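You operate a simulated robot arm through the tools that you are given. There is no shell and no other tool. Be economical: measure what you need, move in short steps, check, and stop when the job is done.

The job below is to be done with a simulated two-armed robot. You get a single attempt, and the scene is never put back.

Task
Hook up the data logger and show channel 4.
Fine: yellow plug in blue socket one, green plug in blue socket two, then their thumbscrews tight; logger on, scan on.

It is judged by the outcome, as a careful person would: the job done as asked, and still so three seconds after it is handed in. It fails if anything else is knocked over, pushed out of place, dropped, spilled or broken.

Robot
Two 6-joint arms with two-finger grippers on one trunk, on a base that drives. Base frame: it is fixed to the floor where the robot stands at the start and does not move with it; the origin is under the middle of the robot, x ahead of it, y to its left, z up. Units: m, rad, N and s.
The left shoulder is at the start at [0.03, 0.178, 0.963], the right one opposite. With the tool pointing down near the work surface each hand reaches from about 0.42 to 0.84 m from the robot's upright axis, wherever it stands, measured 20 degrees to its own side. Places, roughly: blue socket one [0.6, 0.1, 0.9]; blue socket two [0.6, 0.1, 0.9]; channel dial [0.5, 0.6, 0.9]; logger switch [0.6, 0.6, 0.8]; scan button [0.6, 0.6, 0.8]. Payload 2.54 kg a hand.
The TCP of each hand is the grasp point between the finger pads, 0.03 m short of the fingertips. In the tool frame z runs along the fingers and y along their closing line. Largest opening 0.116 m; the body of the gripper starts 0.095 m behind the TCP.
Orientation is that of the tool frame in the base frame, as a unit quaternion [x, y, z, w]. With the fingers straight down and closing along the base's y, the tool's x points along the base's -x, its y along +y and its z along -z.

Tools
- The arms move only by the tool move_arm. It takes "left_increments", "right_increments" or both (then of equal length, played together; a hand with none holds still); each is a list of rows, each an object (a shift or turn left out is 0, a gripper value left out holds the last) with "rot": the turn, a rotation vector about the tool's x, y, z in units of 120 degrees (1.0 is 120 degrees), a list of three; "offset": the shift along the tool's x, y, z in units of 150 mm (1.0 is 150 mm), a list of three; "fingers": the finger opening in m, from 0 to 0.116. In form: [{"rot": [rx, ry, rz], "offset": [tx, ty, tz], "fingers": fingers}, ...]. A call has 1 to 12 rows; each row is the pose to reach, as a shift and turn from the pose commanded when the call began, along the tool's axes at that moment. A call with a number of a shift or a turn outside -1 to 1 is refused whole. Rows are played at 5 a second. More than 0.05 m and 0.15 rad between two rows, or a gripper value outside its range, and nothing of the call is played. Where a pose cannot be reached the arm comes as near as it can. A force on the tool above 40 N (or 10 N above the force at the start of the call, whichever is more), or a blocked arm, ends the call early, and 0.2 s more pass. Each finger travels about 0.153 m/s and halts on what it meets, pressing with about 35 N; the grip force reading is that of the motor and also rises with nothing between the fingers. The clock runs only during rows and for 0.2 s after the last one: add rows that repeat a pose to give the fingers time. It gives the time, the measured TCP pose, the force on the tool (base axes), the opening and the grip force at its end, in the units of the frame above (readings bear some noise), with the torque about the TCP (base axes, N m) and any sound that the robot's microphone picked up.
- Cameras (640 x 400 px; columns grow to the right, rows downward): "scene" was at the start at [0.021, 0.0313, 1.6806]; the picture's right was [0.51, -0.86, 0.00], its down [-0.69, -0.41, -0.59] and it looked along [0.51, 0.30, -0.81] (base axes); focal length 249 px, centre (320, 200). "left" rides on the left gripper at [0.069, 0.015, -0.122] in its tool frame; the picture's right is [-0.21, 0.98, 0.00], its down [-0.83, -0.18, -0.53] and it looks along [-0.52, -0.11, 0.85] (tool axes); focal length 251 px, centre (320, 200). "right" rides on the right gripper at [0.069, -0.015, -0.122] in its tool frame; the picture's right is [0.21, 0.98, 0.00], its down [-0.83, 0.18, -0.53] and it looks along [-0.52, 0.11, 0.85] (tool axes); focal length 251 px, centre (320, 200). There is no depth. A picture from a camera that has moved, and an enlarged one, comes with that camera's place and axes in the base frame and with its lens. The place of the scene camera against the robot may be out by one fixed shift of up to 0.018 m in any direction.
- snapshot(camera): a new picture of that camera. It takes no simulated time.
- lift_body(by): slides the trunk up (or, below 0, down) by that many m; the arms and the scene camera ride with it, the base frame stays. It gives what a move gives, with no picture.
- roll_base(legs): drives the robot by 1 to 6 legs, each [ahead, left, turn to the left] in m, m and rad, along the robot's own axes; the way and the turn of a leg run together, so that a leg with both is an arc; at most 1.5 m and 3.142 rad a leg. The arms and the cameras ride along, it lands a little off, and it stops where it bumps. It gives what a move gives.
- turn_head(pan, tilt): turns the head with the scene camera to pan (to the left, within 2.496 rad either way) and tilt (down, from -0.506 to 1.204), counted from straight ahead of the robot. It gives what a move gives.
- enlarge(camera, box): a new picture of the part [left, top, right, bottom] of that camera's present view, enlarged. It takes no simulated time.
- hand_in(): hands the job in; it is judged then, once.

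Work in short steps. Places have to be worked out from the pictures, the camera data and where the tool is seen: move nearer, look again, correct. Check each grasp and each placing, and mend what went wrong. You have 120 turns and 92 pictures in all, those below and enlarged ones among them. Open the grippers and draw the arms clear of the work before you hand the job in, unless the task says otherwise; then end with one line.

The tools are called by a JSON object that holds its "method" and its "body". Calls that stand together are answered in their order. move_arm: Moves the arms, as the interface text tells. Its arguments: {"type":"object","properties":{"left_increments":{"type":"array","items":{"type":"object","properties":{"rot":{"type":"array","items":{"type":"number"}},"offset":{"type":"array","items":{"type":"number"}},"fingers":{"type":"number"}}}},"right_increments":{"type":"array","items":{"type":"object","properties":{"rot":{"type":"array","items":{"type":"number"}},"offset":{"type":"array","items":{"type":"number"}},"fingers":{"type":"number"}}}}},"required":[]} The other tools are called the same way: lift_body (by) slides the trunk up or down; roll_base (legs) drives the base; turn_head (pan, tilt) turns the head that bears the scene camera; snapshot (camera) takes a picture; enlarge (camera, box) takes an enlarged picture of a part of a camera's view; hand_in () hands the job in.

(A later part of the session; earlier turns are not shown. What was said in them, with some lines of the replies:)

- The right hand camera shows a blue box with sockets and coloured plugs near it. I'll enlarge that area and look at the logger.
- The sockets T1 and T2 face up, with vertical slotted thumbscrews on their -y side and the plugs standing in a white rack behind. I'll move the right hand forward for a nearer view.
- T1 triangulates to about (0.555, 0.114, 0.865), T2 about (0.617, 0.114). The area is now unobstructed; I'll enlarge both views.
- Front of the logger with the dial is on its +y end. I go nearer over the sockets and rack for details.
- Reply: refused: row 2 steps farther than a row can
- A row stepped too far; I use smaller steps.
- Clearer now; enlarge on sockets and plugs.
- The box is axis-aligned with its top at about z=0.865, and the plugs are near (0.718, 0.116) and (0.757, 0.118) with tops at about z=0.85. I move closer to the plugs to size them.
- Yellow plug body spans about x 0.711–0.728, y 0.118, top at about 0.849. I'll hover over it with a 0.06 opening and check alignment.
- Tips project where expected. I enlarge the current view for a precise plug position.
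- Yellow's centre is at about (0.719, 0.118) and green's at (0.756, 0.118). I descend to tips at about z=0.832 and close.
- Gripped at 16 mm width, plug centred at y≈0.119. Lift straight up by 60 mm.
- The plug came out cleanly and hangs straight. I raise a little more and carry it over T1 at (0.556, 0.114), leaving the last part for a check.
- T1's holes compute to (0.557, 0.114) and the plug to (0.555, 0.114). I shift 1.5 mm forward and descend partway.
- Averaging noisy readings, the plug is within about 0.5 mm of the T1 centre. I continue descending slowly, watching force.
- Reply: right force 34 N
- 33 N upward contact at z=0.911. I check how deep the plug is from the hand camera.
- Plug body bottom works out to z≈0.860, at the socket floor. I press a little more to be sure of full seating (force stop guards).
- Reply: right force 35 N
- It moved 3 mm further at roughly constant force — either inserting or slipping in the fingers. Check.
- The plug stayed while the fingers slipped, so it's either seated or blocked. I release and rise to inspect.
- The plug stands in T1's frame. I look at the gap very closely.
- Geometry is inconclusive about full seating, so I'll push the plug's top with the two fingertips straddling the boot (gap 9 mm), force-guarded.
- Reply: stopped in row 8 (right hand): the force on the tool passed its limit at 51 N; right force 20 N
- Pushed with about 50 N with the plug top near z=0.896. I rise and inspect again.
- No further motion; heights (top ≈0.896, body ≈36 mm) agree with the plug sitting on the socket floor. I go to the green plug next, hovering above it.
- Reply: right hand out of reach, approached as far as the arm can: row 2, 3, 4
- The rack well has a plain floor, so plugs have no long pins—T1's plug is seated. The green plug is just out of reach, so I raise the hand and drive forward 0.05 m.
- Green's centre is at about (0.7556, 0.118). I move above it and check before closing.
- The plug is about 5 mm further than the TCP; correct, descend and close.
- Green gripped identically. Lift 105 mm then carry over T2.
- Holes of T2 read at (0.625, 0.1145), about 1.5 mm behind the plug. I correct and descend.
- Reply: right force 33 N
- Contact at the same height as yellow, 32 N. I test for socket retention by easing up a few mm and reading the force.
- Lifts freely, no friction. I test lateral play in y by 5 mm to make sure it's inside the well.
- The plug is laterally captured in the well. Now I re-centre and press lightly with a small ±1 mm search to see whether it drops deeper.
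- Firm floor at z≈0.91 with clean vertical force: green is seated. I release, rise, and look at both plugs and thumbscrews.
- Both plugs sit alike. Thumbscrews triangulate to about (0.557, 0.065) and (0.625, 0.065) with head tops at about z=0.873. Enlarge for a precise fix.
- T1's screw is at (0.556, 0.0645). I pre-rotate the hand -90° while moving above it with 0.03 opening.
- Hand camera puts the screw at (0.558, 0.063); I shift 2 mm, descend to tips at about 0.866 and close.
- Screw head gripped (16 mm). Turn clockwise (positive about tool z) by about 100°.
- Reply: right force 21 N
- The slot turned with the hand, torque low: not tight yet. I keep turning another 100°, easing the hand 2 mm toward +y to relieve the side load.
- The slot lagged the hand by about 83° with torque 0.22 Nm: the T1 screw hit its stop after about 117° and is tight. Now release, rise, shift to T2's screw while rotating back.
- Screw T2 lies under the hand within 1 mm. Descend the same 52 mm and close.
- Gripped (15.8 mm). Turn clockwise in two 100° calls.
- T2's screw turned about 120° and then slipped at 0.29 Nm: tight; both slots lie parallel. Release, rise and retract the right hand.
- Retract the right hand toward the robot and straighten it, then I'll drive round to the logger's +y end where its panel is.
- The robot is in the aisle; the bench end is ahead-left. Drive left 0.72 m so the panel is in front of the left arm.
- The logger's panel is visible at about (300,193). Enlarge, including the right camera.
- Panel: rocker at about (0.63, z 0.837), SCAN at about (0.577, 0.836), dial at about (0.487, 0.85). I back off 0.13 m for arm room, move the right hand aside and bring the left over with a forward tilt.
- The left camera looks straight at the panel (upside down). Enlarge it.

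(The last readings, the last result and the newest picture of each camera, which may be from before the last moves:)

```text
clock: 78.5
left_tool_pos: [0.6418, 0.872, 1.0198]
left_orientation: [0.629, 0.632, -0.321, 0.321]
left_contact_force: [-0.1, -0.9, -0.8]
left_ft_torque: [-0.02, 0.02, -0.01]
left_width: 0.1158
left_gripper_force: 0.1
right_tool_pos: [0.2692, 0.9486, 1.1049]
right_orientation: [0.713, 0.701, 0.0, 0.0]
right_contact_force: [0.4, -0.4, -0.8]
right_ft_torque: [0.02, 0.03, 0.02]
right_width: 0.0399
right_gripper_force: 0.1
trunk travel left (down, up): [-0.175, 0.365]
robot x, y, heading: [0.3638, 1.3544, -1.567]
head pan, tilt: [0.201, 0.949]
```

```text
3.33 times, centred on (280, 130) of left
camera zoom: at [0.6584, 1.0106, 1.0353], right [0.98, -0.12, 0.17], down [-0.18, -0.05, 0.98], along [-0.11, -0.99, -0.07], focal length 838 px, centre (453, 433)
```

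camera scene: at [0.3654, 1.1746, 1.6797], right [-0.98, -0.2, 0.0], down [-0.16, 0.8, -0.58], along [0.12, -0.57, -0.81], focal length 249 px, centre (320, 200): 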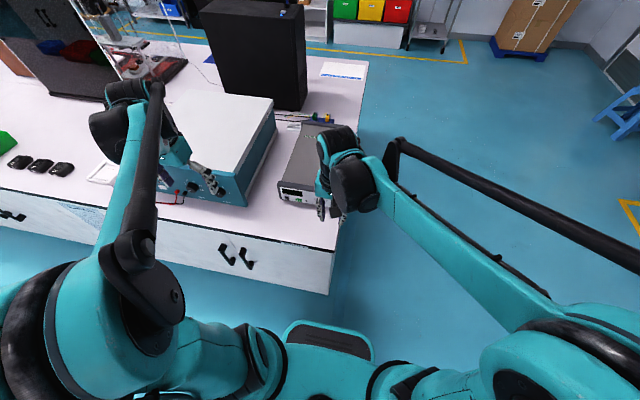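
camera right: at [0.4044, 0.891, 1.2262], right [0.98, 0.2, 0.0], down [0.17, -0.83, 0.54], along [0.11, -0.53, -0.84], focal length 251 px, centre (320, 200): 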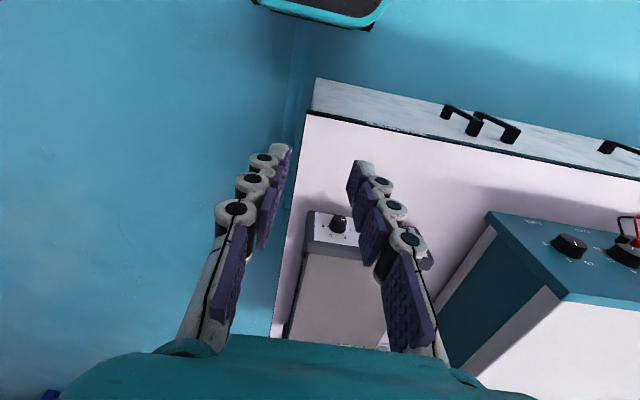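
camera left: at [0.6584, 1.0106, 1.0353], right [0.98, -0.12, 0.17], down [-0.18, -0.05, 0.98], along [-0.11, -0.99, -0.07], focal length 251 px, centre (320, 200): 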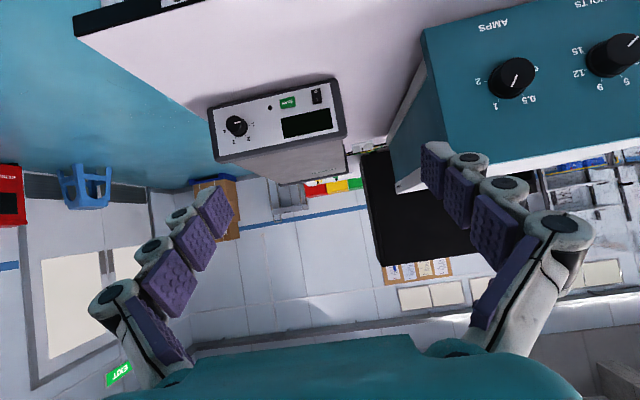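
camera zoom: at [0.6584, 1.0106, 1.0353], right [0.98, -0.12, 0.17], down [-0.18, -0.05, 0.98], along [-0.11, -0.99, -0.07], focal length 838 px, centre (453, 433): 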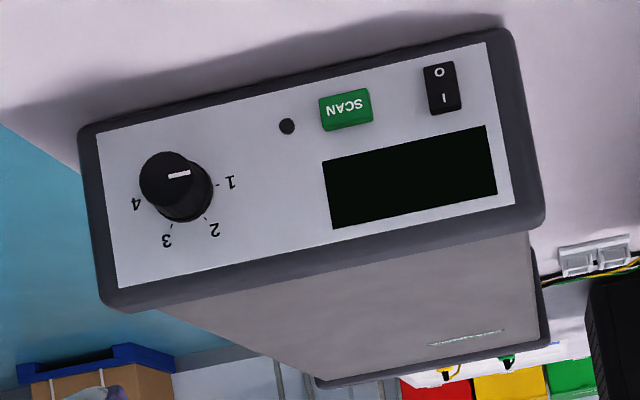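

The knob points to 1; 4 is 180° clockwise (as faced), 60° steps. The camera is now under the hand, which would foul the bench, so I roll the left hand 180° to put it on top.

{"method": "move_arm", "body": {"left_increments": [{"rot": [0, 0, 0.07]}, {"rot": [0, 0, 0.14]}, {"rot": [0, 0, 0.21]}, {"rot": [0, 0, 0.28]}, {"rot": [0, 0, 0.35]}, {"rot": [0, 0, 0.42]}, {"rot": [0, 0, 0.49]}, {"rot": [0, 0, 0.56]}, {"rot": [0, 0, 0.63]}, {"rot": [0, 0, 0.7]}, {"rot": [0, 0, 0.75]}]}}

{"method": "move_arm", "body": {"left_increments": [{"rot": [0, 0, 0.07]}, {"rot": [0, 0, 0.14]}, {"rot": [0, 0, 0.21]}, {"rot": [0, 0, 0.28]}, {"rot": [0, 0, 0.35]}, {"rot": [0, 0, 0.42]}, {"rot": [0, 0, 0.49]}, {"rot": [0, 0, 0.56]}, {"rot": [0, 0, 0.63]}, {"rot": [0, 0, 0.7]}, {"rot": [0, 0, 0.75]}]}}

{"method": "snapshot", "body": {"camera": "left"}}

```text
clock: 80.9
left_tool_pos: [0.6405, 0.8727, 1.0203]
left_orientation: [0.891, 0.002, 0.002, 0.453]
left_contact_force: [-0.2, -1.5, -0.8]
left_ft_torque: [0.0, -0.01, 0.02]
left_width: 0.1159
left_gripper_force: 0.1
right_tool_pos: [0.2676, 0.9507, 1.1057]
right_orientation: [0.713, 0.701, 0.0, 0.0]
right_contact_force: [-0.3, -0.2, -0.3]
right_ft_torque: [0.02, 0.01, 0.0]
right_width: 0.0399
right_gripper_force: 0.1
trunk travel left (down, up): [-0.175, 0.365]
robot x, y, heading: [0.3627, 1.3568, -1.572]
head pan, tilt: [0.201, 0.949]
```

```text
clock: 83.3
left_tool_pos: [0.5451, 0.8681, 1.0196]
left_orientation: [0.642, -0.617, 0.334, 0.309]
left_contact_force: [0.8, -0.5, -0.7]
left_ft_torque: [0.03, 0.01, 0.04]
left_width: 0.1159
left_gripper_force: 0.0
left hand out of reach, approached as far as the arm can: row 7, 8, 9, 10, 11
right_tool_pos: [0.2685, 0.9516, 1.1069]
right_orientation: [0.713, 0.701, 0.0, 0.0]
right_contact_force: [-0.4, 0.4, -0.4]
right_ft_torque: [0.02, 0.01, -0.02]
right_width: 0.04
right_gripper_force: 0.1
trunk travel left (down, up): [-0.175, 0.365]
robot x, y, heading: [0.3629, 1.35, -1.57]
head pan, tilt: [0.201, 0.949]
```

```text
31 pictures are left
camera left: at [0.5264, 0.9262, 1.147], right [-0.98, 0.08, -0.19], down [0.14, 0.92, -0.36], along [0.15, -0.37, -0.92], focal length 251 px, centre (320, 200)
```

left: 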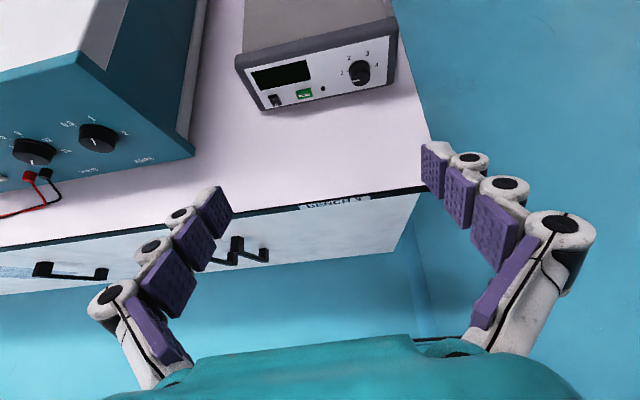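

Camera is now on top, with a clear panel view, but x=0.64 was out of reach. I drive the base 0.11 m to its left (+x) to make the switch reachable, then look.

{"method": "roll_base", "body": {"legs": [[0, 0.11, 0]]}}

{"method": "move_arm", "body": {"left_increments": [{"offset": [0, 0, 0], "fingers": 0.05}, {"offset": [0, 0, 0], "fingers": 0.0}, {"offset": [0, 0, 0], "fingers": 0.0}, {"offset": [0, 0, 0], "fingers": 0.0}]}}

{"method": "snapshot", "body": {"camera": "left"}}

```text
clock: 84.5
left_tool_pos: [0.6558, 0.8695, 1.0195]
left_orientation: [0.643, -0.615, 0.335, 0.309]
left_contact_force: [0.6, 0.2, -0.3]
left_ft_torque: [0.0, 0.01, -0.08]
left_width: 0.116
left_gripper_force: 0.2
right_tool_pos: [0.3783, 0.9507, 1.106]
right_orientation: [0.714, 0.701, -0.001, 0.0]
right_contact_force: [0.6, 0.0, 0.4]
right_ft_torque: [0.02, 0.07, 0.0]
right_width: 0.04
right_gripper_force: 0.0
trunk travel left (down, up): [-0.175, 0.365]
robot x, y, heading: [0.4745, 1.3507, -1.563]
head pan, tilt: [0.201, 0.949]
```

```text
clock: 85.5
left_tool_pos: [0.6542, 0.869, 1.0199]
left_orientation: [0.643, -0.616, 0.334, 0.31]
left_contact_force: [0.1, 0.7, -0.2]
left_ft_torque: [-0.01, -0.01, 0.0]
left_width: 0.0
left_gripper_force: 28.1
right_tool_pos: [0.3777, 0.9509, 1.107]
right_orientation: [0.714, 0.701, 0.0, 0.001]
right_contact_force: [-0.1, -0.1, 0.4]
right_ft_torque: [0.03, 0.0, 0.01]
right_width: 0.0402
right_gripper_force: 0.0
trunk travel left (down, up): [-0.175, 0.365]
robot x, y, heading: [0.4697, 1.3571, -1.568]
head pan, tilt: [0.201, 0.949]
```

```text
30 pictures are left
camera left: at [0.6356, 0.9267, 1.147], right [-0.98, 0.08, -0.19], down [0.14, 0.92, -0.36], along [0.15, -0.37, -0.92], focal length 251 px, centre (320, 200)
```

left: 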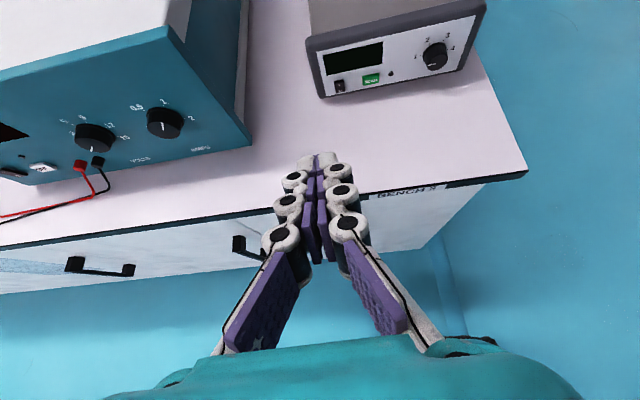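

Triangulated: rocker (0.639, 0.615, 0.842), SCAN (0.591, 0.615, 0.844), dial (0.495, ~0.61, 0.857). I advance the closed fingertips halfway toward the rocker.

{"method": "move_arm", "body": {"left_increments": [{"offset": [-0.02, 0.02, 0.2], "fingers": 0.0}, {"offset": [-0.05, 0.05, 0.4]}, {"offset": [-0.08, 0.08, 0.6]}, {"offset": [-0.1, 0.12, 0.8]}, {"offset": [-0.1, 0.12, 0.9]}, {"offset": [-0.1, 0.12, 0.9]}]}}

{"method": "snapshot", "body": {"camera": "left"}}

```text
clock: 86.8
left_tool_pos: [0.6407, 0.7549, 0.9587]
left_orientation: [0.643, -0.616, 0.334, 0.309]
left_contact_force: [-0.1, 0.1, -0.3]
left_ft_torque: [-0.03, 0.03, -0.01]
left_width: 0.0
left_gripper_force: 29.0
left hand out of reach, approached as far as the arm can: row 2, 3, 4, 5, 6
right_tool_pos: [0.3767, 0.951, 1.1054]
right_orientation: [0.713, 0.701, 0.001, 0.001]
right_contact_force: [0.4, 0.8, -0.1]
right_ft_torque: [0.0, 0.01, -0.01]
right_width: 0.0401
right_gripper_force: 0.1
trunk travel left (down, up): [-0.175, 0.365]
robot x, y, heading: [0.4717, 1.3565, -1.573]
head pan, tilt: [0.201, 0.949]
```

```text
29 pictures are left
camera left: at [0.6221, 0.8113, 1.0855], right [-0.98, 0.08, -0.19], down [0.14, 0.93, -0.35], along [0.15, -0.37, -0.92], focal length 251 px, centre (320, 200)
```

left: 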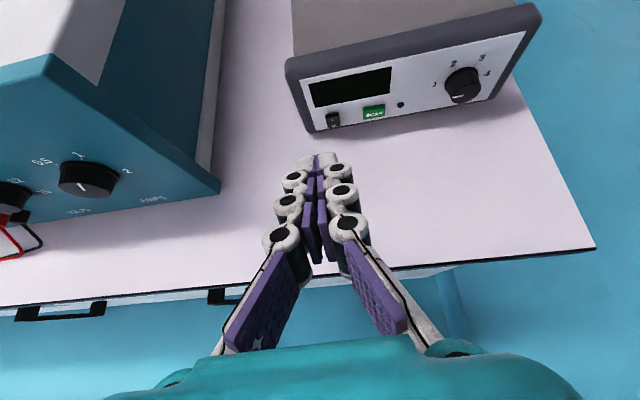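

The rolled pose is limited in reach. Camera-below with a 15–20° downward tilt still clears the bench, so I unroll back while backing off a little.

{"method": "move_arm", "body": {"left_increments": [{"rot": [0, 0, -0.07], "offset": [0, 0, -0.1]}, {"rot": [0, 0, -0.14], "offset": [0, 0, -0.2]}, {"rot": [0, 0, -0.21], "offset": [0, 0, -0.3]}, {"rot": [0, 0, -0.28], "offset": [0, 0, -0.3]}, {"rot": [0, 0, -0.35], "offset": [0, 0, -0.3]}, {"rot": [0, 0, -0.42], "offset": [0, 0, -0.3]}, {"rot": [0, 0, -0.49], "offset": [0, 0, -0.3]}, {"rot": [0, 0, -0.56], "offset": [0, 0, -0.3]}, {"rot": [0, 0, -0.63], "offset": [0, 0, -0.3]}, {"rot": [0, 0, -0.7], "offset": [0, 0, -0.3]}, {"rot": [0, 0, -0.75], "offset": [0, 0, -0.3]}]}}

{"method": "move_arm", "body": {"left_increments": [{"rot": [0, 0, -0.07]}, {"rot": [0, 0, -0.14]}, {"rot": [0, 0, -0.21]}, {"rot": [0, 0, -0.28]}, {"rot": [0, 0, -0.35]}, {"rot": [0, 0, -0.42]}, {"rot": [0, 0, -0.49]}, {"rot": [0, 0, -0.56]}, {"rot": [0, 0, -0.63]}, {"rot": [0, 0, -0.7]}, {"rot": [0, 0, -0.75]}, {"rot": [0, 0, -0.75]}]}}

```text
clock: 89.2
left_tool_pos: [0.6389, 0.7877, 0.9846]
left_orientation: [0.89, 0.02, 0.018, 0.455]
left_contact_force: [0.6, -0.3, -0.3]
left_ft_torque: [0.03, 0.0, 0.0]
left_width: 0.0001
left_gripper_force: 28.7
right_tool_pos: [0.3779, 0.9518, 1.1073]
right_orientation: [0.713, 0.701, 0.0, 0.0]
right_contact_force: [0.8, 0.4, -0.3]
right_ft_torque: [0.03, 0.01, 0.02]
right_width: 0.04
right_gripper_force: 0.1
trunk travel left (down, up): [-0.175, 0.365]
robot x, y, heading: [0.4708, 1.3542, -1.562]
head pan, tilt: [0.201, 0.949]
```

```text
clock: 91.8
left_tool_pos: [0.6387, 0.7887, 0.9844]
left_orientation: [0.616, 0.643, -0.309, 0.334]
left_contact_force: [-0.3, 0.2, -0.5]
left_ft_torque: [0.01, 0.02, 0.01]
left_width: 0.0001
left_gripper_force: 28.7
right_tool_pos: [0.3768, 0.9515, 1.1047]
right_orientation: [0.714, 0.701, -0.001, 0.0]
right_contact_force: [-0.1, -0.6, -1.2]
right_ft_torque: [0.01, 0.0, 0.0]
right_width: 0.0401
right_gripper_force: 0.1
trunk travel left (down, up): [-0.175, 0.365]
robot x, y, heading: [0.4723, 1.3527, -1.563]
head pan, tilt: [0.201, 0.949]
```

Unrolled cleanly and the pose is exact. I advance toward a point just in front of the rocker's upper half.

{"method": "move_arm", "body": {"left_increments": [{"offset": [0.05, -0.01, 0.25]}, {"offset": [0.09, -0.02, 0.5]}, {"offset": [0.14, -0.04, 0.75]}, {"offset": [0.17, -0.05, 0.93]}, {"offset": [0.17, -0.05, 0.93]}]}}

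{"method": "snapshot", "body": {"camera": "left"}}

```text
clock: 93.0
left_tool_pos: [0.6362, 0.6808, 0.8916]
left_orientation: [0.616, 0.643, -0.308, 0.334]
left_contact_force: [-0.1, -0.1, -0.2]
left_ft_torque: [-0.02, -0.02, 0.01]
left_width: 0.0
left_gripper_force: 29.2
left hand out of reach, approached as far as the arm can: row 1, 2, 3, 4, 5
right_tool_pos: [0.3764, 0.951, 1.1061]
right_orientation: [0.713, 0.701, -0.001, 0.001]
right_contact_force: [0.2, 0.3, 0.3]
right_ft_torque: [0.0, -0.01, -0.02]
right_width: 0.0396
right_gripper_force: 0.0
trunk travel left (down, up): [-0.175, 0.365]
robot x, y, heading: [0.4706, 1.3506, -1.568]
head pan, tilt: [0.201, 0.949]
```

```text
28 pictures are left
camera left: at [0.6454, 0.8198, 0.9068], right [0.98, -0.08, 0.19], down [-0.19, -0.06, 0.98], along [-0.06, -1.0, -0.07], focal length 251 px, centre (320, 200)
```

left: 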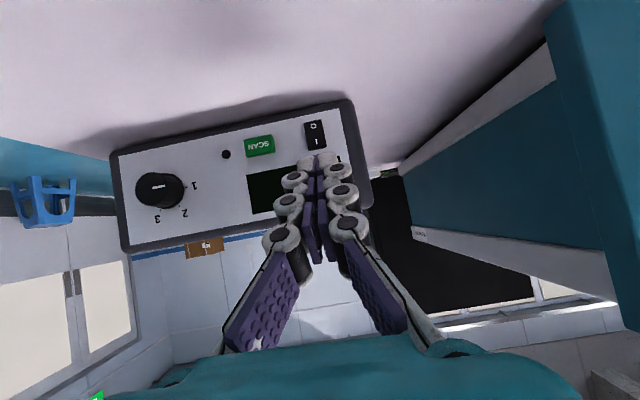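

The IK limits lower reach, so I'll lower the trunk 37 mm, bringing the tip to the rocker's upper half height (z≈0.845).

{"method": "lift_body", "body": {"by": -0.037}}

{"method": "move_arm", "body": {"left_increments": [{"offset": [-0.04, 0, 0.05]}, {"offset": [-0.08, 0, 0.1]}, {"offset": [-0.08, 0, 0.1]}]}}

{"method": "enlarge", "body": {"camera": "left", "box": [220, 90, 400, 210]}}

```text
clock: 93.9
left_tool_pos: [0.6368, 0.6795, 0.8536]
left_orientation: [0.616, 0.643, -0.309, 0.334]
left_contact_force: [0.3, 0.4, 1.3]
left_ft_torque: [-0.01, 0.0, -0.01]
left_width: 0.0001
left_gripper_force: 28.5
right_tool_pos: [0.377, 0.951, 1.07]
right_orientation: [0.713, 0.702, 0.0, 0.0]
right_contact_force: [0.4, 0.3, 0.0]
right_ft_torque: [0.02, -0.03, 0.0]
right_width: 0.04
right_gripper_force: 0.0
trunk travel left (down, up): [-0.138, 0.402]
robot x, y, heading: [0.4742, 1.3534, -1.57]
head pan, tilt: [0.201, 0.949]
```

```text
clock: 94.7
left_tool_pos: [0.6364, 0.6604, 0.857]
left_orientation: [0.616, 0.643, -0.309, 0.334]
left_contact_force: [-0.1, 0.5, 0.4]
left_ft_torque: [0.03, 0.01, -0.01]
left_width: 0.0
left_gripper_force: 28.9
right_tool_pos: [0.377, 0.9507, 1.0694]
right_orientation: [0.713, 0.701, -0.001, 0.001]
right_contact_force: [0.1, -1.0, -0.6]
right_ft_torque: [-0.01, -0.02, 0.0]
right_width: 0.0399
right_gripper_force: 0.0
trunk travel left (down, up): [-0.138, 0.402]
robot x, y, heading: [0.4706, 1.356, -1.562]
head pan, tilt: [0.201, 0.949]
```

```text
3.33 times, centred on (310, 150) of left
camera zoom: at [0.6461, 0.8003, 0.8717], right [0.98, -0.08, 0.19], down [-0.19, -0.06, 0.98], along [-0.06, -1.0, -0.07], focal length 838 px, centre (353, 367)
```

zoom: 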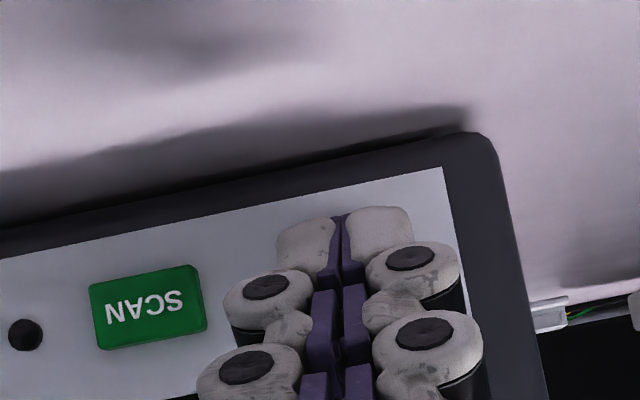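

Fingertips cover the rocker; contact height ≈0.846. Press in −y slightly downward, watching force and sound.

{"method": "move_arm", "body": {"left_increments": [{"offset": [-0.024, 0, 0.06]}, {"offset": [-0.048, 0, 0.1]}, {"offset": [-0.065, 0, 0.125]}, {"offset": [-0.08, 0, 0.15]}, {"offset": [-0.096, 0, 0.177]}]}}

{"method": "enlarge", "body": {"camera": "left", "box": [120, 90, 400, 250]}}

```text
clock: 95.9
left_tool_pos: [0.6391, 0.6395, 0.8531]
left_orientation: [0.617, 0.644, -0.307, 0.332]
left_contact_force: [-1.0, 17.8, 11.9]
left_ft_torque: [-0.22, 0.06, -0.14]
left_width: 0.0
left_gripper_force: 28.7
right_tool_pos: [0.3772, 0.9537, 1.0707]
right_orientation: [0.713, 0.701, -0.001, 0.002]
right_contact_force: [-0.4, -0.3, -1.0]
right_ft_torque: [-0.03, -0.01, 0.02]
right_width: 0.0398
right_gripper_force: 0.1
trunk travel left (down, up): [-0.138, 0.402]
robot x, y, heading: [0.468, 1.3574, -1.564]
head pan, tilt: [0.201, 0.949]
stopped in row 5 (left hand): the force on the tool passed its limit at 42 N (the readings are from after the stop); the commanded pose is now the measured one
```

```text
2.29 times, centred on (260, 170) of left
camera zoom: at [0.6473, 0.7781, 0.8689], right [0.98, -0.08, 0.19], down [-0.19, -0.06, 0.98], along [-0.06, -0.99, -0.08], focal length 575 px, centre (457, 269)
```

zoom: 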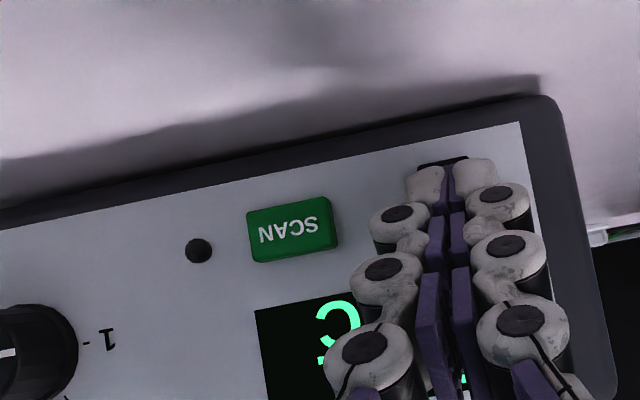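

The display lit: logger is on. Back off and shift to the SCAN button.

{"method": "move_arm", "body": {"left_increments": [{"offset": [0.098, 0, -0.135]}, {"offset": [0.12, -0.16, -0.12]}, {"offset": [0.141, -0.327, -0.104]}, {"offset": [0.141, -0.327, -0.104]}]}}

{"method": "snapshot", "body": {"camera": "left"}}

```text
clock: 96.9
left_tool_pos: [0.5861, 0.6583, 0.8414]
left_orientation: [0.618, 0.643, -0.308, 0.332]
left_contact_force: [-0.2, -0.5, -0.2]
left_ft_torque: [-0.02, 0.01, 0.03]
left_width: 0.0001
left_gripper_force: 28.0
right_tool_pos: [0.378, 0.9525, 1.0691]
right_orientation: [0.713, 0.701, -0.001, 0.001]
right_contact_force: [0.1, 0.4, -0.7]
right_ft_torque: [0.0, 0.05, 0.01]
right_width: 0.0397
right_gripper_force: 0.1
trunk travel left (down, up): [-0.138, 0.402]
robot x, y, heading: [0.4716, 1.3537, -1.565]
head pan, tilt: [0.201, 0.949]
```

```text
25 pictures are left
camera left: at [0.5965, 0.7978, 0.8585], right [0.98, -0.08, 0.19], down [-0.19, -0.07, 0.98], along [-0.06, -0.99, -0.08], focal length 251 px, centre (320, 200)
```

left: 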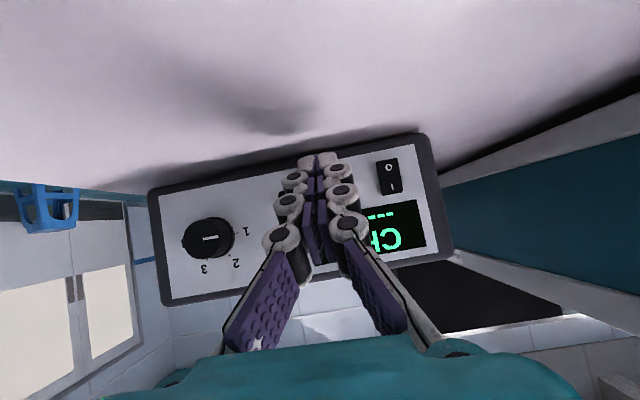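

Display shows "CH ---" with power on. Press SCAN with a −y move of about 22 mm.

{"method": "move_arm", "body": {"left_increments": [{"offset": [-0.03, 0.013, 0.045]}, {"offset": [-0.055, 0.013, 0.08]}, {"offset": [-0.07, 0.013, 0.1]}, {"offset": [-0.086, 0.013, 0.119]}]}}

{"method": "enlarge", "body": {"camera": "left", "box": [140, 110, 460, 320]}}

```text
clock: 97.9
left_tool_pos: [0.5907, 0.637, 0.8417]
left_orientation: [0.617, 0.644, -0.308, 0.332]
left_contact_force: [-1.3, 1.1, -0.2]
left_ft_torque: [0.04, 0.02, -0.01]
left_width: 0.0001
left_gripper_force: 28.8
right_tool_pos: [0.3764, 0.9522, 1.0691]
right_orientation: [0.713, 0.701, -0.001, 0.002]
right_contact_force: [-0.2, -0.3, 0.2]
right_ft_torque: [0.0, -0.03, 0.01]
right_width: 0.0399
right_gripper_force: 0.1
trunk travel left (down, up): [-0.138, 0.402]
robot x, y, heading: [0.4692, 1.3521, -1.571]
head pan, tilt: [0.201, 0.949]
```

```text
1.90 times, centred on (300, 215) of left
camera zoom: at [0.6001, 0.7759, 0.8584], right [0.98, -0.08, 0.19], down [-0.19, -0.07, 0.98], along [-0.07, -0.99, -0.08], focal length 479 px, centre (358, 171)
```

zoom: 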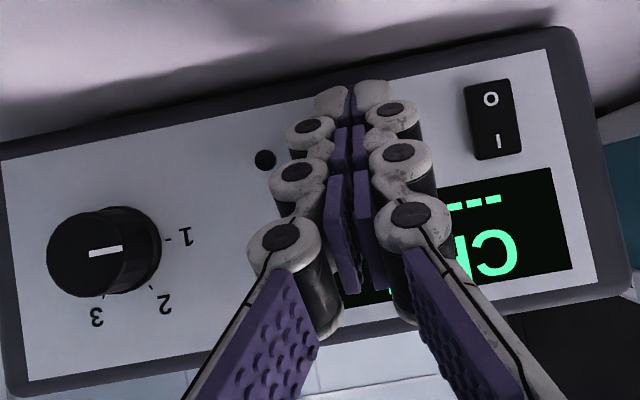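

Just at the surface, no force. Press further in small steps.

{"method": "move_arm", "body": {"left_increments": [{"offset": [-0.01, 0, 0.014]}, {"offset": [-0.02, 0, 0.027]}, {"offset": [-0.031, 0, 0.043]}]}}

{"method": "enlarge", "body": {"camera": "left", "box": [140, 110, 460, 320]}}

```text
clock: 98.7
left_tool_pos: [0.5923, 0.6316, 0.842]
left_orientation: [0.617, 0.644, -0.307, 0.331]
left_contact_force: [-4.1, 25.0, -8.8]
left_ft_torque: [0.42, 0.02, -0.1]
left_width: 0.0059
left_gripper_force: 28.9
right_tool_pos: [0.3766, 0.9532, 1.0701]
right_orientation: [0.713, 0.701, -0.001, 0.002]
right_contact_force: [-0.1, 0.4, 0.3]
right_ft_torque: [0.02, 0.0, -0.02]
right_width: 0.04
right_gripper_force: 0.1
trunk travel left (down, up): [-0.138, 0.402]
robot x, y, heading: [0.4723, 1.3553, -1.567]
head pan, tilt: [0.201, 0.949]
heard: click
```

```text
1.90 times, centred on (300, 215) of left
camera zoom: at [0.6002, 0.7702, 0.8589], right [0.98, -0.08, 0.19], down [-0.19, -0.07, 0.98], along [-0.06, -0.99, -0.08], focal length 479 px, centre (358, 171)
```

zoom: 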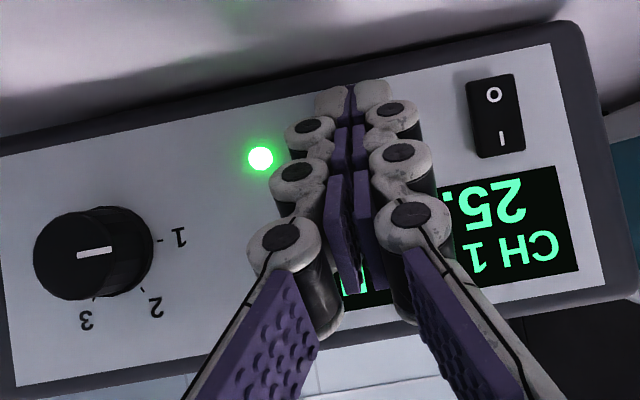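

SCAN clicked: LED on and "CH 1 25…" displayed. Back off and prepare a flatter tool pitch in front of the dial (0.4955, z 0.855) with fingers open 50 mm.

{"method": "move_arm", "body": {"left_increments": [{"offset": [0.117, 0, -0.16]}, {"offset": [0.13, -0.1, -0.3], "fingers": 0.05}, {"rot": [0.006, -0.05, 0.004], "offset": [0.14, -0.3, -0.4], "fingers": 0.05}, {"rot": [0.015, -0.1, 0.01], "offset": [0.15, -0.5, -0.45], "fingers": 0.05}, {"rot": [0.0236, -0.15, 0.017], "offset": [0.163, -0.617, -0.48], "fingers": 0.05}, {"rot": [0.0236, -0.15, 0.017], "offset": [0.163, -0.617, -0.48], "fingers": 0.05}]}}

{"method": "snapshot", "body": {"camera": "left"}}

```text
clock: 100.1
left_tool_pos: [0.4791, 0.6569, 0.8936]
left_orientation: [0.58, 0.565, -0.41, 0.419]
left_contact_force: [-0.3, 0.1, 0.5]
left_ft_torque: [-0.01, 0.02, 0.03]
left_width: 0.0496
left_gripper_force: 0.1
left hand out of reach, approached as far as the arm can: row 3, 4, 5, 6
right_tool_pos: [0.3769, 0.9508, 1.0687]
right_orientation: [0.713, 0.701, 0.0, 0.0]
right_contact_force: [0.1, 0.7, -0.2]
right_ft_torque: [-0.01, 0.0, 0.02]
right_width: 0.04
right_gripper_force: 0.0
trunk travel left (down, up): [-0.138, 0.402]
robot x, y, heading: [0.4707, 1.3498, -1.565]
head pan, tilt: [0.201, 0.949]
```

```text
22 pictures are left
camera left: at [0.4974, 0.7938, 0.8659], right [0.97, -0.08, 0.23], down [-0.2, 0.25, 0.95], along [-0.13, -0.97, 0.23], focal length 251 px, centre (320, 200)
```

left: 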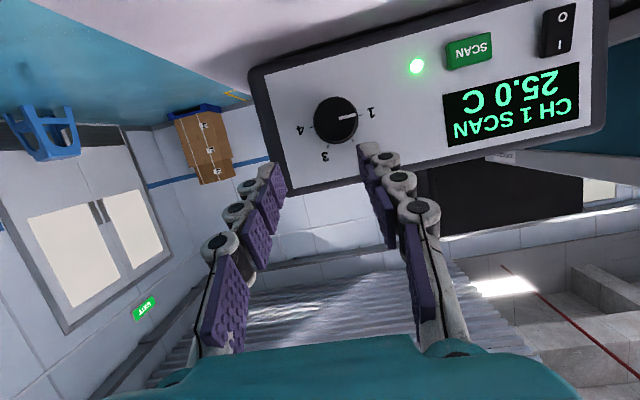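

The display reads "CH 1 SCAN 25.0 C". The arm is near its minimum reach, so I drive the base back 0.12 m and 0.08 m right.

{"method": "roll_base", "body": {"legs": [[-0.12, 0, 0], [0, -0.08, 0]]}}

```text
clock: 102.0
left_tool_pos: [0.3952, 0.7742, 0.8918]
left_orientation: [0.581, 0.565, -0.409, 0.419]
left_contact_force: [-0.5, -0.3, 0.5]
left_ft_torque: [0.01, 0.02, 0.05]
left_width: 0.0501
left_gripper_force: 0.1
right_tool_pos: [0.2952, 1.0706, 1.0693]
right_orientation: [0.714, 0.7, 0.0, 0.002]
right_contact_force: [-0.7, -0.9, -0.2]
right_ft_torque: [-0.02, -0.05, 0.02]
right_width: 0.04
right_gripper_force: 0.1
trunk travel left (down, up): [-0.138, 0.402]
robot x, y, heading: [0.3872, 1.4748, -1.568]
head pan, tilt: [0.201, 0.949]
```

Now approach the dial front with a −32° pre-roll about the dial axis.

{"method": "move_arm", "body": {"left_increments": [{"rot": [0, 0, 0], "offset": [0, 0.2, 0.1]}, {"rot": [0.016, 0, -0.05], "offset": [0, 0.4, 0.25]}, {"rot": [0.032, 0, -0.1], "offset": [0.01, 0.6, 0.4]}, {"rot": [0.049, 0, -0.15], "offset": [0.015, 0.7, 0.55]}, {"rot": [0.065, 0, -0.2], "offset": [0.02, 0.7, 0.622]}, {"rot": [0.0824, 0, -0.2536], "offset": [0.02, 0.7, 0.622]}, {"rot": [0.0824, 0, -0.2536], "offset": [0.02, 0.7, 0.622]}]}}

{"method": "snapshot", "body": {"camera": "left"}}

```text
clock: 103.6
left_tool_pos: [0.5005, 0.6855, 0.8637]
left_orientation: [0.446, 0.661, -0.552, 0.244]
left_contact_force: [-0.2, -0.1, 0.5]
left_ft_torque: [-0.02, -0.05, 0.01]
left_width: 0.0503
left_gripper_force: 0.0
right_tool_pos: [0.2953, 1.0697, 1.069]
right_orientation: [0.714, 0.7, 0.0, 0.0]
right_contact_force: [-0.2, 0.2, 0.6]
right_ft_torque: [-0.02, 0.05, 0.02]
right_width: 0.0401
right_gripper_force: 0.1
trunk travel left (down, up): [-0.138, 0.402]
robot x, y, heading: [0.3868, 1.4758, -1.565]
head pan, tilt: [0.201, 0.949]
```

```text
21 pictures are left
camera left: at [0.5029, 0.8233, 0.832], right [0.94, -0.08, -0.32], down [0.33, 0.24, 0.91], along [0.01, -0.97, 0.25], focal length 251 px, centre (320, 200)
```

left: 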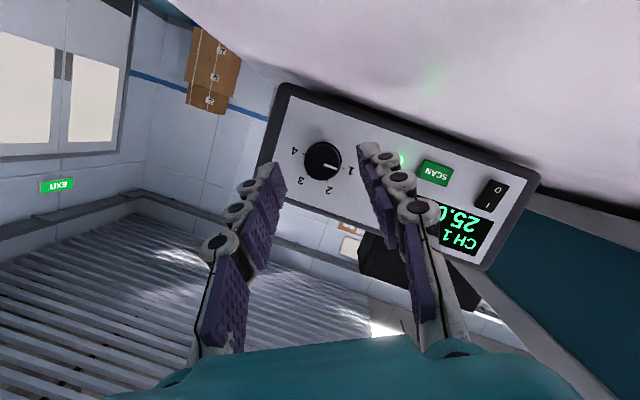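

Knob lies between the fingertips, computed at (0.4955, 0.854). Advance 50 mm and close on it.

{"method": "move_arm", "body": {"left_increments": [{"offset": [-0.04, 0, 0.12]}, {"offset": [-0.08, 0, 0.25]}, {"offset": [-0.1, 0, 0.318]}, {"offset": [-0.1, 0, 0.318], "fingers": 0.03}, {"offset": [-0.1, 0, 0.318], "fingers": 0.01}, {"offset": [-0.1, 0, 0.318], "fingers": 0.01}]}}

{"method": "enlarge", "body": {"camera": "left", "box": [220, 80, 440, 220]}}

```text
clock: 105.0
left_tool_pos: [0.499, 0.6364, 0.8619]
left_orientation: [0.447, 0.66, -0.552, 0.245]
left_contact_force: [-6.6, -5.2, 7.0]
left_ft_torque: [-0.17, 0.05, -0.32]
left_width: 0.0298
left_gripper_force: 45.0
right_tool_pos: [0.2949, 1.0706, 1.0695]
right_orientation: [0.714, 0.701, -0.001, 0.001]
right_contact_force: [0.5, 0.1, 1.2]
right_ft_torque: [0.0, 0.01, -0.01]
right_width: 0.0401
right_gripper_force: 0.0
trunk travel left (down, up): [-0.138, 0.402]
robot x, y, heading: [0.3876, 1.4732, -1.572]
head pan, tilt: [0.201, 0.949]
```

```text
2.86 times, centred on (330, 150) of left
camera zoom: at [0.5011, 0.7739, 0.8315], right [0.94, -0.08, -0.32], down [0.33, 0.24, 0.91], along [0.01, -0.97, 0.25], focal length 718 px, centre (291, 343)
```

zoom: 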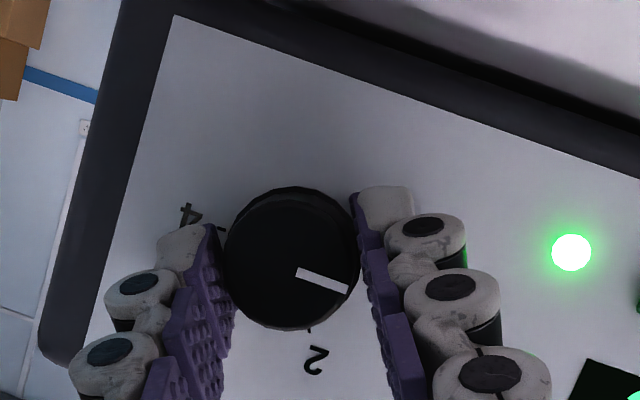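

Knob gripped (30 mm), pointer at 1. Rotate +66° clockwise about the dial axis.

{"method": "move_arm", "body": {"left_increments": [{"rot": [-0.022, 0, 0.065], "offset": [0.0035, -0.0063, 0.001]}, {"rot": [-0.044, 0, 0.13], "offset": [0.007, -0.0126, 0.002]}, {"rot": [-0.066, 0, 0.195], "offset": [0.0105, -0.0189, 0.004]}, {"rot": [-0.088, 0, 0.26], "offset": [0.014, -0.0252, 0.005]}, {"rot": [-0.11, 0, 0.325], "offset": [0.0175, -0.0315, 0.006]}, {"rot": [-0.132, 0, 0.39], "offset": [0.021, -0.0378, 0.007]}, {"rot": [-0.154, 0, 0.455], "offset": [0.0245, -0.0441, 0.009]}, {"rot": [-0.176, 0, 0.521], "offset": [0.028, -0.0504, 0.01]}, {"rot": [-0.176, 0, 0.521], "offset": [0.028, -0.0504, 0.01]}]}}

{"method": "enlarge", "body": {"camera": "left", "box": [220, 80, 440, 220]}}

```text
clock: 107.0
left_tool_pos: [0.4915, 0.6363, 0.8631]
left_orientation: [0.673, 0.419, -0.221, 0.568]
left_contact_force: [-9.4, 9.2, -2.6]
left_ft_torque: [-0.24, 0.09, -0.48]
left_width: 0.03
left_gripper_force: 44.7
right_tool_pos: [0.2944, 1.0714, 1.0704]
right_orientation: [0.713, 0.701, 0.0, 0.002]
right_contact_force: [0.2, 0.6, -0.1]
right_ft_torque: [0.01, -0.01, -0.02]
right_width: 0.0398
right_gripper_force: 0.1
trunk travel left (down, up): [-0.138, 0.402]
robot x, y, heading: [0.3873, 1.473, -1.569]
head pan, tilt: [0.201, 0.949]
```

```text
2.86 times, centred on (330, 150) of left
camera zoom: at [0.5203, 0.774, 0.8492], right [0.68, -0.07, 0.73], down [-0.7, 0.25, 0.67], along [-0.23, -0.97, 0.12], focal length 718 px, centre (291, 343)
```

zoom: 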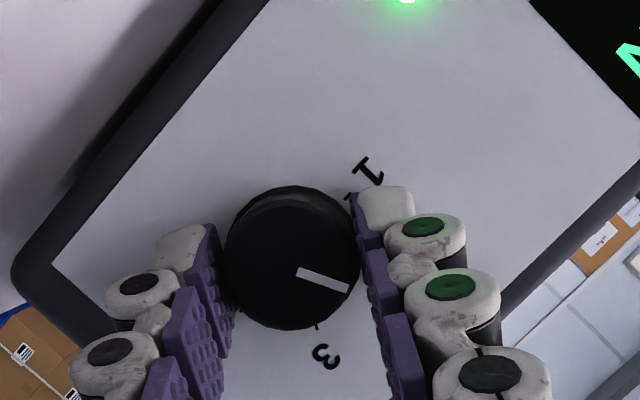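

The knob followed. Another +25°, then open the fingers.

{"method": "move_arm", "body": {"left_increments": [{"rot": [-0.022, 0, 0.066], "offset": [0.0017, -0.008, 0]}, {"rot": [-0.044, 0, 0.131], "offset": [0.0034, -0.015, 0]}, {"rot": [-0.067, 0, 0.197], "offset": [0.005, -0.023, 0]}, {"rot": [-0.067, 0, 0.197], "offset": [0.005, -0.023, 0]}, {"rot": [-0.067, 0, 0.197], "offset": [0.005, -0.023, 0], "fingers": 0.046}, {"rot": [-0.067, 0, 0.197], "offset": [0.005, -0.023, 0], "fingers": 0.046}]}}

{"method": "enlarge", "body": {"camera": "left", "box": [220, 60, 460, 220]}}

```text
clock: 108.4
left_tool_pos: [0.4893, 0.6353, 0.8607]
left_orientation: [0.703, 0.288, -0.071, 0.646]
left_contact_force: [-0.1, 0.2, 0.2]
left_ft_torque: [-0.04, 0.02, 0.01]
left_width: 0.0459
left_gripper_force: 0.0
right_tool_pos: [0.294, 1.0703, 1.0695]
right_orientation: [0.714, 0.7, -0.001, 0.0]
right_contact_force: [0.4, -0.9, -0.8]
right_ft_torque: [0.01, -0.03, 0.02]
right_width: 0.0399
right_gripper_force: 0.1
trunk travel left (down, up): [-0.138, 0.402]
robot x, y, heading: [0.3909, 1.4744, -1.565]
head pan, tilt: [0.201, 0.949]
```

```text
2.50 times, centred on (340, 140) of left
camera zoom: at [0.5218, 0.773, 0.8595], right [0.31, -0.07, 0.95], down [-0.92, 0.25, 0.31], along [-0.26, -0.97, 0.02], focal length 629 px, centre (270, 350)
```

zoom: 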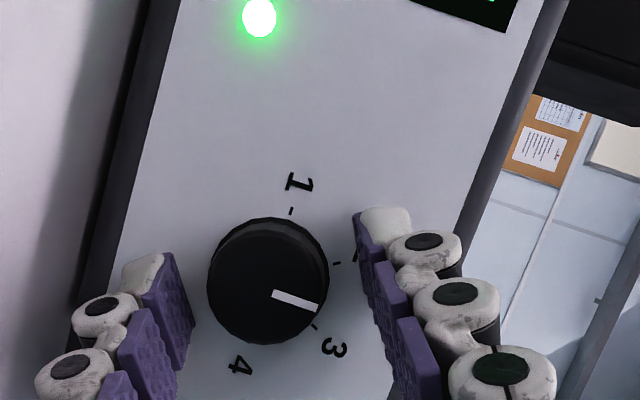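

Pointer is now near 3. Rotate the open hand back −98° around the knob.

{"method": "move_arm", "body": {"left_increments": [{"rot": [0.0219, 0, -0.0645], "offset": [0.005, 0.006, 0.0016]}, {"rot": [0.0438, 0, -0.1289], "offset": [0.01, 0.011, 0.003]}, {"rot": [0.0656, 0, -0.1934], "offset": [0.014, 0.016, 0.005]}, {"rot": [0.0875, 0, -0.2578], "offset": [0.019, 0.02, 0.006]}, {"rot": [0.1094, 0, -0.3223], "offset": [0.024, 0.024, 0.008]}, {"rot": [0.1313, 0, -0.3867], "offset": [0.029, 0.028, 0.01]}, {"rot": [0.1531, 0, -0.4512], "offset": [0.033, 0.032, 0.011]}, {"rot": [0.175, 0, -0.5156], "offset": [0.038, 0.036, 0.013]}, {"rot": [0.1969, 0, -0.5801], "offset": [0.043, 0.04, 0.014]}, {"rot": [0.2188, 0, -0.6445], "offset": [0.048, 0.044, 0.016]}, {"rot": [0.2406, 0, -0.709], "offset": [0.052, 0.048, 0.017]}, {"rot": [0.2625, 0, -0.7734], "offset": [0.057, 0.052, 0.019]}]}}

{"method": "enlarge", "body": {"camera": "left", "box": [220, 60, 460, 220]}}

```text
clock: 111.0
left_tool_pos: [0.5008, 0.6371, 0.8624]
left_orientation: [0.412, 0.674, -0.579, 0.202]
left_contact_force: [-0.6, -0.3, 0.1]
left_ft_torque: [-0.01, -0.02, -0.01]
left_width: 0.0462
left_gripper_force: 0.1
right_tool_pos: [0.2951, 1.0706, 1.0702]
right_orientation: [0.714, 0.7, 0.0, 0.0]
right_contact_force: [0.1, -0.1, -0.3]
right_ft_torque: [0.0, 0.03, -0.01]
right_width: 0.0401
right_gripper_force: 0.1
trunk travel left (down, up): [-0.138, 0.402]
robot x, y, heading: [0.3845, 1.4687, -1.568]
head pan, tilt: [0.201, 0.949]
```

```text
2.50 times, centred on (340, 140) of left
camera zoom: at [0.4989, 0.7741, 0.8313], right [0.9, -0.08, -0.44], down [0.44, 0.24, 0.86], along [0.04, -0.97, 0.25], focal length 629 px, centre (270, 350)
```

zoom: 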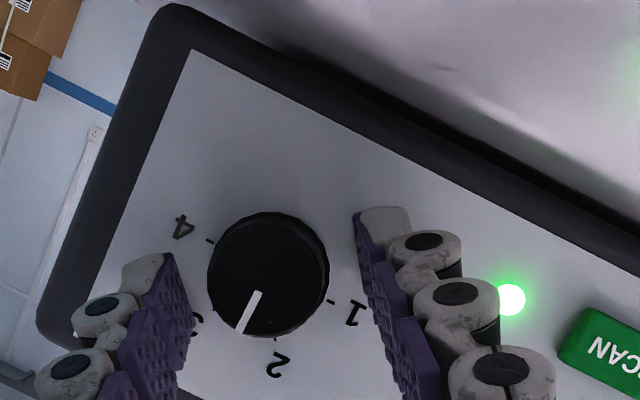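

Pointer is about 87° past 1, so 95° remains. Close on the knob, then rotate 95°.

{"method": "move_arm", "body": {"left_increments": [{"fingers": 0.03}, {"fingers": 0.01}, {"fingers": 0.01}]}}

{"method": "move_arm", "body": {"left_increments": [{"rot": [-0.0212, 0, 0.0625], "offset": [0.0045, -0.004, 0.0016]}, {"rot": [-0.0424, 0, 0.125], "offset": [0.009, -0.008, 0.003]}, {"rot": [-0.0636, 0, 0.1874], "offset": [0.0135, -0.012, 0.005]}, {"rot": [-0.0848, 0, 0.2499], "offset": [0.018, -0.016, 0.006]}, {"rot": [-0.106, 0, 0.3124], "offset": [0.0225, -0.02, 0.008]}, {"rot": [-0.1272, 0, 0.3748], "offset": [0.027, -0.024, 0.01]}, {"rot": [-0.1485, 0, 0.4373], "offset": [0.0315, -0.029, 0.011]}, {"rot": [-0.1697, 0, 0.4998], "offset": [0.036, -0.034, 0.013]}, {"rot": [-0.1909, 0, 0.5623], "offset": [0.0405, -0.039, 0.014]}, {"rot": [-0.2121, 0, 0.6247], "offset": [0.045, -0.044, 0.016]}, {"rot": [-0.2333, 0, 0.6872], "offset": [0.0495, -0.049, 0.017]}, {"rot": [-0.2545, 0, 0.7497], "offset": [0.054, -0.053, 0.019]}]}}

{"method": "enlarge", "body": {"camera": "left", "box": [220, 60, 460, 220]}}

```text
clock: 111.8
left_tool_pos: [0.5001, 0.6367, 0.8615]
left_orientation: [0.412, 0.675, -0.578, 0.202]
left_contact_force: [-2.7, -1.5, 4.0]
left_ft_torque: [-0.13, 0.01, -0.01]
left_width: 0.0301
left_gripper_force: 44.6
right_tool_pos: [0.295, 1.07, 1.0686]
right_orientation: [0.713, 0.701, -0.001, 0.001]
right_contact_force: [-0.2, -0.5, 0.3]
right_ft_torque: [0.03, 0.0, 0.01]
right_width: 0.04
right_gripper_force: 0.1
trunk travel left (down, up): [-0.138, 0.402]
robot x, y, heading: [0.3891, 1.4747, -1.568]
head pan, tilt: [0.201, 0.949]
```

```text
clock: 114.4
left_tool_pos: [0.4897, 0.6374, 0.8591]
left_orientation: [0.701, 0.305, -0.089, 0.639]
left_contact_force: [-7.2, 13.1, 0.0]
left_ft_torque: [-0.1, 0.56, -0.22]
left_width: 0.0301
left_gripper_force: 45.0
right_tool_pos: [0.2955, 1.0705, 1.0703]
right_orientation: [0.714, 0.701, 0.0, 0.002]
right_contact_force: [0.7, -0.7, 0.2]
right_ft_torque: [-0.01, -0.03, -0.01]
right_width: 0.04
right_gripper_force: 0.0
trunk travel left (down, up): [-0.138, 0.402]
robot x, y, heading: [0.3913, 1.472, -1.572]
head pan, tilt: [0.201, 0.949]
```

```text
2.50 times, centred on (340, 140) of left
camera zoom: at [0.5209, 0.7746, 0.8579], right [0.36, -0.07, 0.93], down [-0.9, 0.25, 0.36], along [-0.25, -0.97, 0.03], focal length 629 px, centre (270, 350)
```

zoom: 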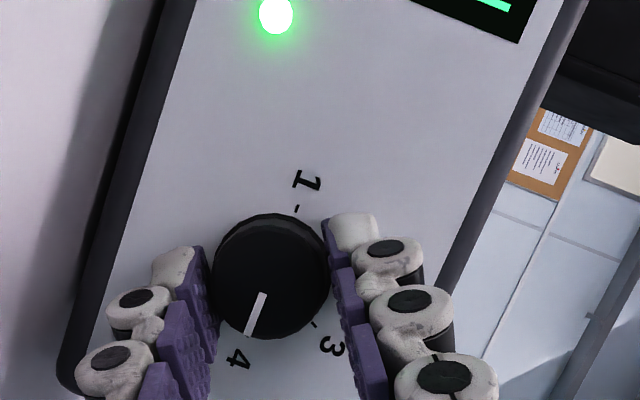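

Pointer aims at 4 and torque rose to 0.56 Nm (end stop). Release, retreat along the tool axis, and check the display.

{"method": "move_arm", "body": {"left_increments": [{"fingers": 0.046}, {"fingers": 0.046}, {"offset": [0.07, 0, -0.2]}, {"offset": [0.14, 0, -0.4]}, {"offset": [0.2, 0, -0.6]}, {"offset": [0.2, 0, -0.6]}]}}

{"method": "snapshot", "body": {"camera": "left"}}

```text
clock: 115.8
left_tool_pos: [0.4879, 0.7275, 0.8612]
left_orientation: [0.702, 0.305, -0.089, 0.638]
left_contact_force: [-0.3, 0.5, -0.1]
left_ft_torque: [0.01, 0.02, 0.03]
left_width: 0.046
left_gripper_force: 0.1
left hand out of reach, approached as far as the arm can: row 5, 6
right_tool_pos: [0.2951, 1.0707, 1.0688]
right_orientation: [0.714, 0.701, -0.001, 0.001]
right_contact_force: [-0.1, 0.3, 0.2]
right_ft_torque: [0.02, 0.04, -0.04]
right_width: 0.0401
right_gripper_force: 0.0
trunk travel left (down, up): [-0.138, 0.402]
robot x, y, heading: [0.3902, 1.4717, -1.57]
head pan, tilt: [0.201, 0.949]
```

```text
15 pictures are left
camera left: at [0.5201, 0.8658, 0.8585], right [0.36, -0.07, 0.93], down [-0.9, 0.25, 0.36], along [-0.26, -0.97, 0.03], focal length 251 px, centre (320, 200)
```

left: 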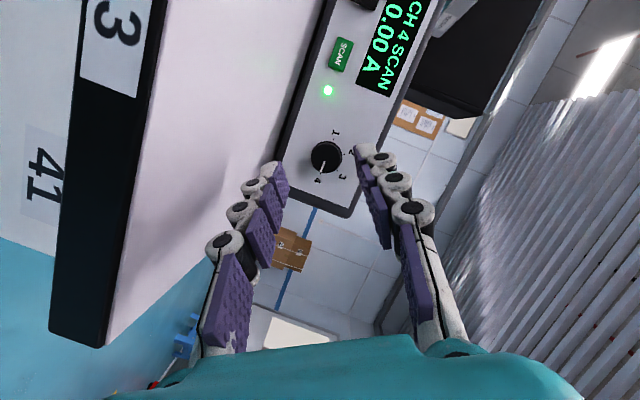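

The display shows "CH 4 SCAN 0.00 A". I drive back 0.12 m and raise the trunk to clear the bench, then check the sockets with the head camera.

{"method": "roll_base", "body": {"legs": [[-0.12, 0, 0]]}}

{"method": "lift_body", "body": {"by": 0.2}}

{"method": "turn_head", "body": {"pan": 0.2, "tilt": 0.75}}

{"method": "snapshot", "body": {"camera": "scene"}}

```text
clock: 117.0
left_tool_pos: [0.4903, 0.849, 0.862]
left_orientation: [0.701, 0.305, -0.089, 0.639]
left_contact_force: [-0.5, -0.3, 0.4]
left_ft_torque: [0.03, -0.01, 0.01]
left_width: 0.0464
left_gripper_force: 0.0
right_tool_pos: [0.2961, 1.1917, 1.0698]
right_orientation: [0.713, 0.702, -0.001, 0.001]
right_contact_force: [-0.7, 0.4, 0.3]
right_ft_torque: [-0.07, 0.02, 0.02]
right_width: 0.0399
right_gripper_force: 0.1
trunk travel left (down, up): [-0.138, 0.402]
robot x, y, heading: [0.3917, 1.5922, -1.565]
head pan, tilt: [0.201, 0.949]
```

```text
clock: 119.2
left_tool_pos: [0.4886, 0.8493, 1.0599]
left_orientation: [0.701, 0.306, -0.088, 0.638]
left_contact_force: [0.0, 0.3, 0.1]
left_ft_torque: [0.02, 0.0, -0.01]
left_width: 0.0461
left_gripper_force: 0.0
right_tool_pos: [0.2957, 1.1907, 1.2692]
right_orientation: [0.713, 0.701, -0.001, 0.001]
right_contact_force: [0.2, 0.0, 0.0]
right_ft_torque: [0.02, 0.03, -0.02]
right_width: 0.0399
right_gripper_force: 0.0
trunk travel left (down, up): [-0.338, 0.202]
robot x, y, heading: [0.3914, 1.5916, -1.568]
head pan, tilt: [0.201, 0.949]
```

```text
clock: 119.9
left_tool_pos: [0.4889, 0.849, 1.0603]
left_orientation: [0.701, 0.305, -0.088, 0.638]
left_contact_force: [0.1, 0.0, -1.1]
left_ft_torque: [0.03, -0.02, -0.03]
left_width: 0.0461
left_gripper_force: 0.0
right_tool_pos: [0.2953, 1.1912, 1.2698]
right_orientation: [0.713, 0.701, -0.001, 0.001]
right_contact_force: [0.1, 0.0, 0.6]
right_ft_torque: [0.02, 0.0, -0.01]
right_width: 0.0404
right_gripper_force: 0.1
trunk travel left (down, up): [-0.338, 0.202]
robot x, y, heading: [0.3897, 1.5911, -1.566]
head pan, tilt: [0.201, 0.75]
```

```text
14 pictures are left
camera scene: at [0.3941, 1.5351, 1.8581], right [-0.98, -0.2, 0.0], down [-0.14, 0.67, -0.73], along [0.15, -0.72, -0.68], focal length 249 px, centre (320, 200)
```

scene: 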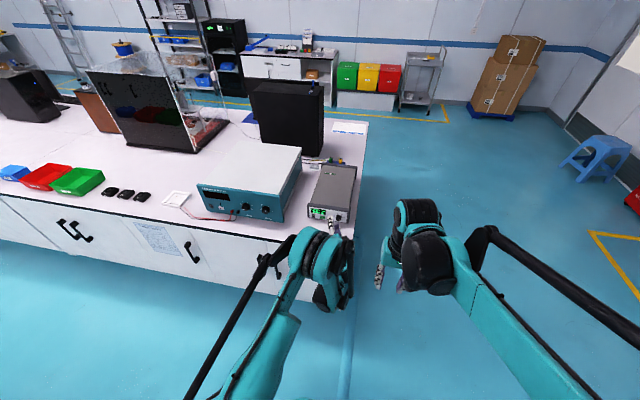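

Arms are clear and nothing appears displaced. One enlarged check of the sockets and panel.

{"method": "enlarge", "body": {"camera": "scene", "box": [300, 150, 360, 190]}}

{"method": "enlarge", "body": {"camera": "scene", "box": [295, 190, 365, 235]}}

```text
10.00 times, centred on (330, 170) of scene
camera zoom: at [0.3941, 1.5351, 1.8581], right [-0.98, -0.2, 0.0], down [-0.14, 0.67, -0.73], along [0.15, -0.72, -0.68], focal length 2490 px, centre (220, 500)
```

zoom: 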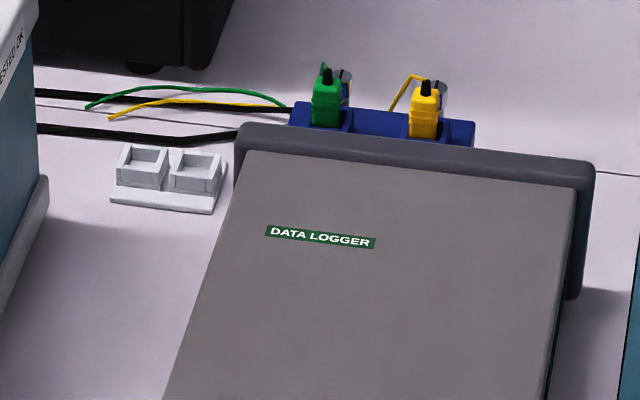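

```text
8.89 times, centred on (330, 212) of scene
camera zoom: at [0.3941, 1.5351, 1.8581], right [-0.98, -0.2, 0.0], down [-0.14, 0.67, -0.73], along [0.15, -0.72, -0.68], focal length 2213 px, centre (231, 89)
```

zoom: 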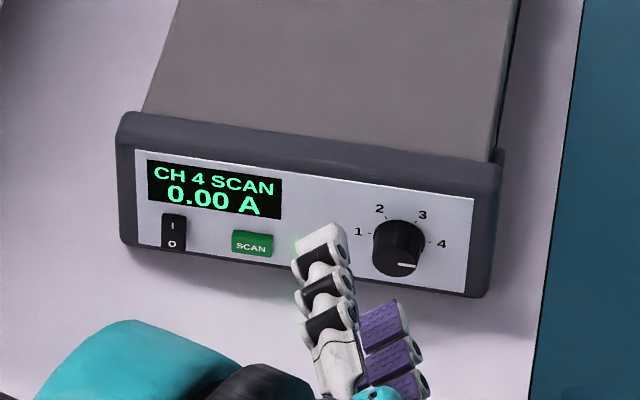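

Both plugs stand upright in their sockets, the display shows "CH 4 SCAN 0.00 A", and the arms are clear, so I hand in.

{"method": "hand_in", "body": {}}

```text
The job is handed in.
```

The data logger is hooked up and showing channel 4: yellow plug in T1, green plug in T2, both thumbscrews turned to their stops, logger on and scanning, with the display reading "CH 4 SCAN 0.00 A". I judged the plugs seated from their height and the firm contact. Neither made a click, and I did not read channel 2 to check the green one.
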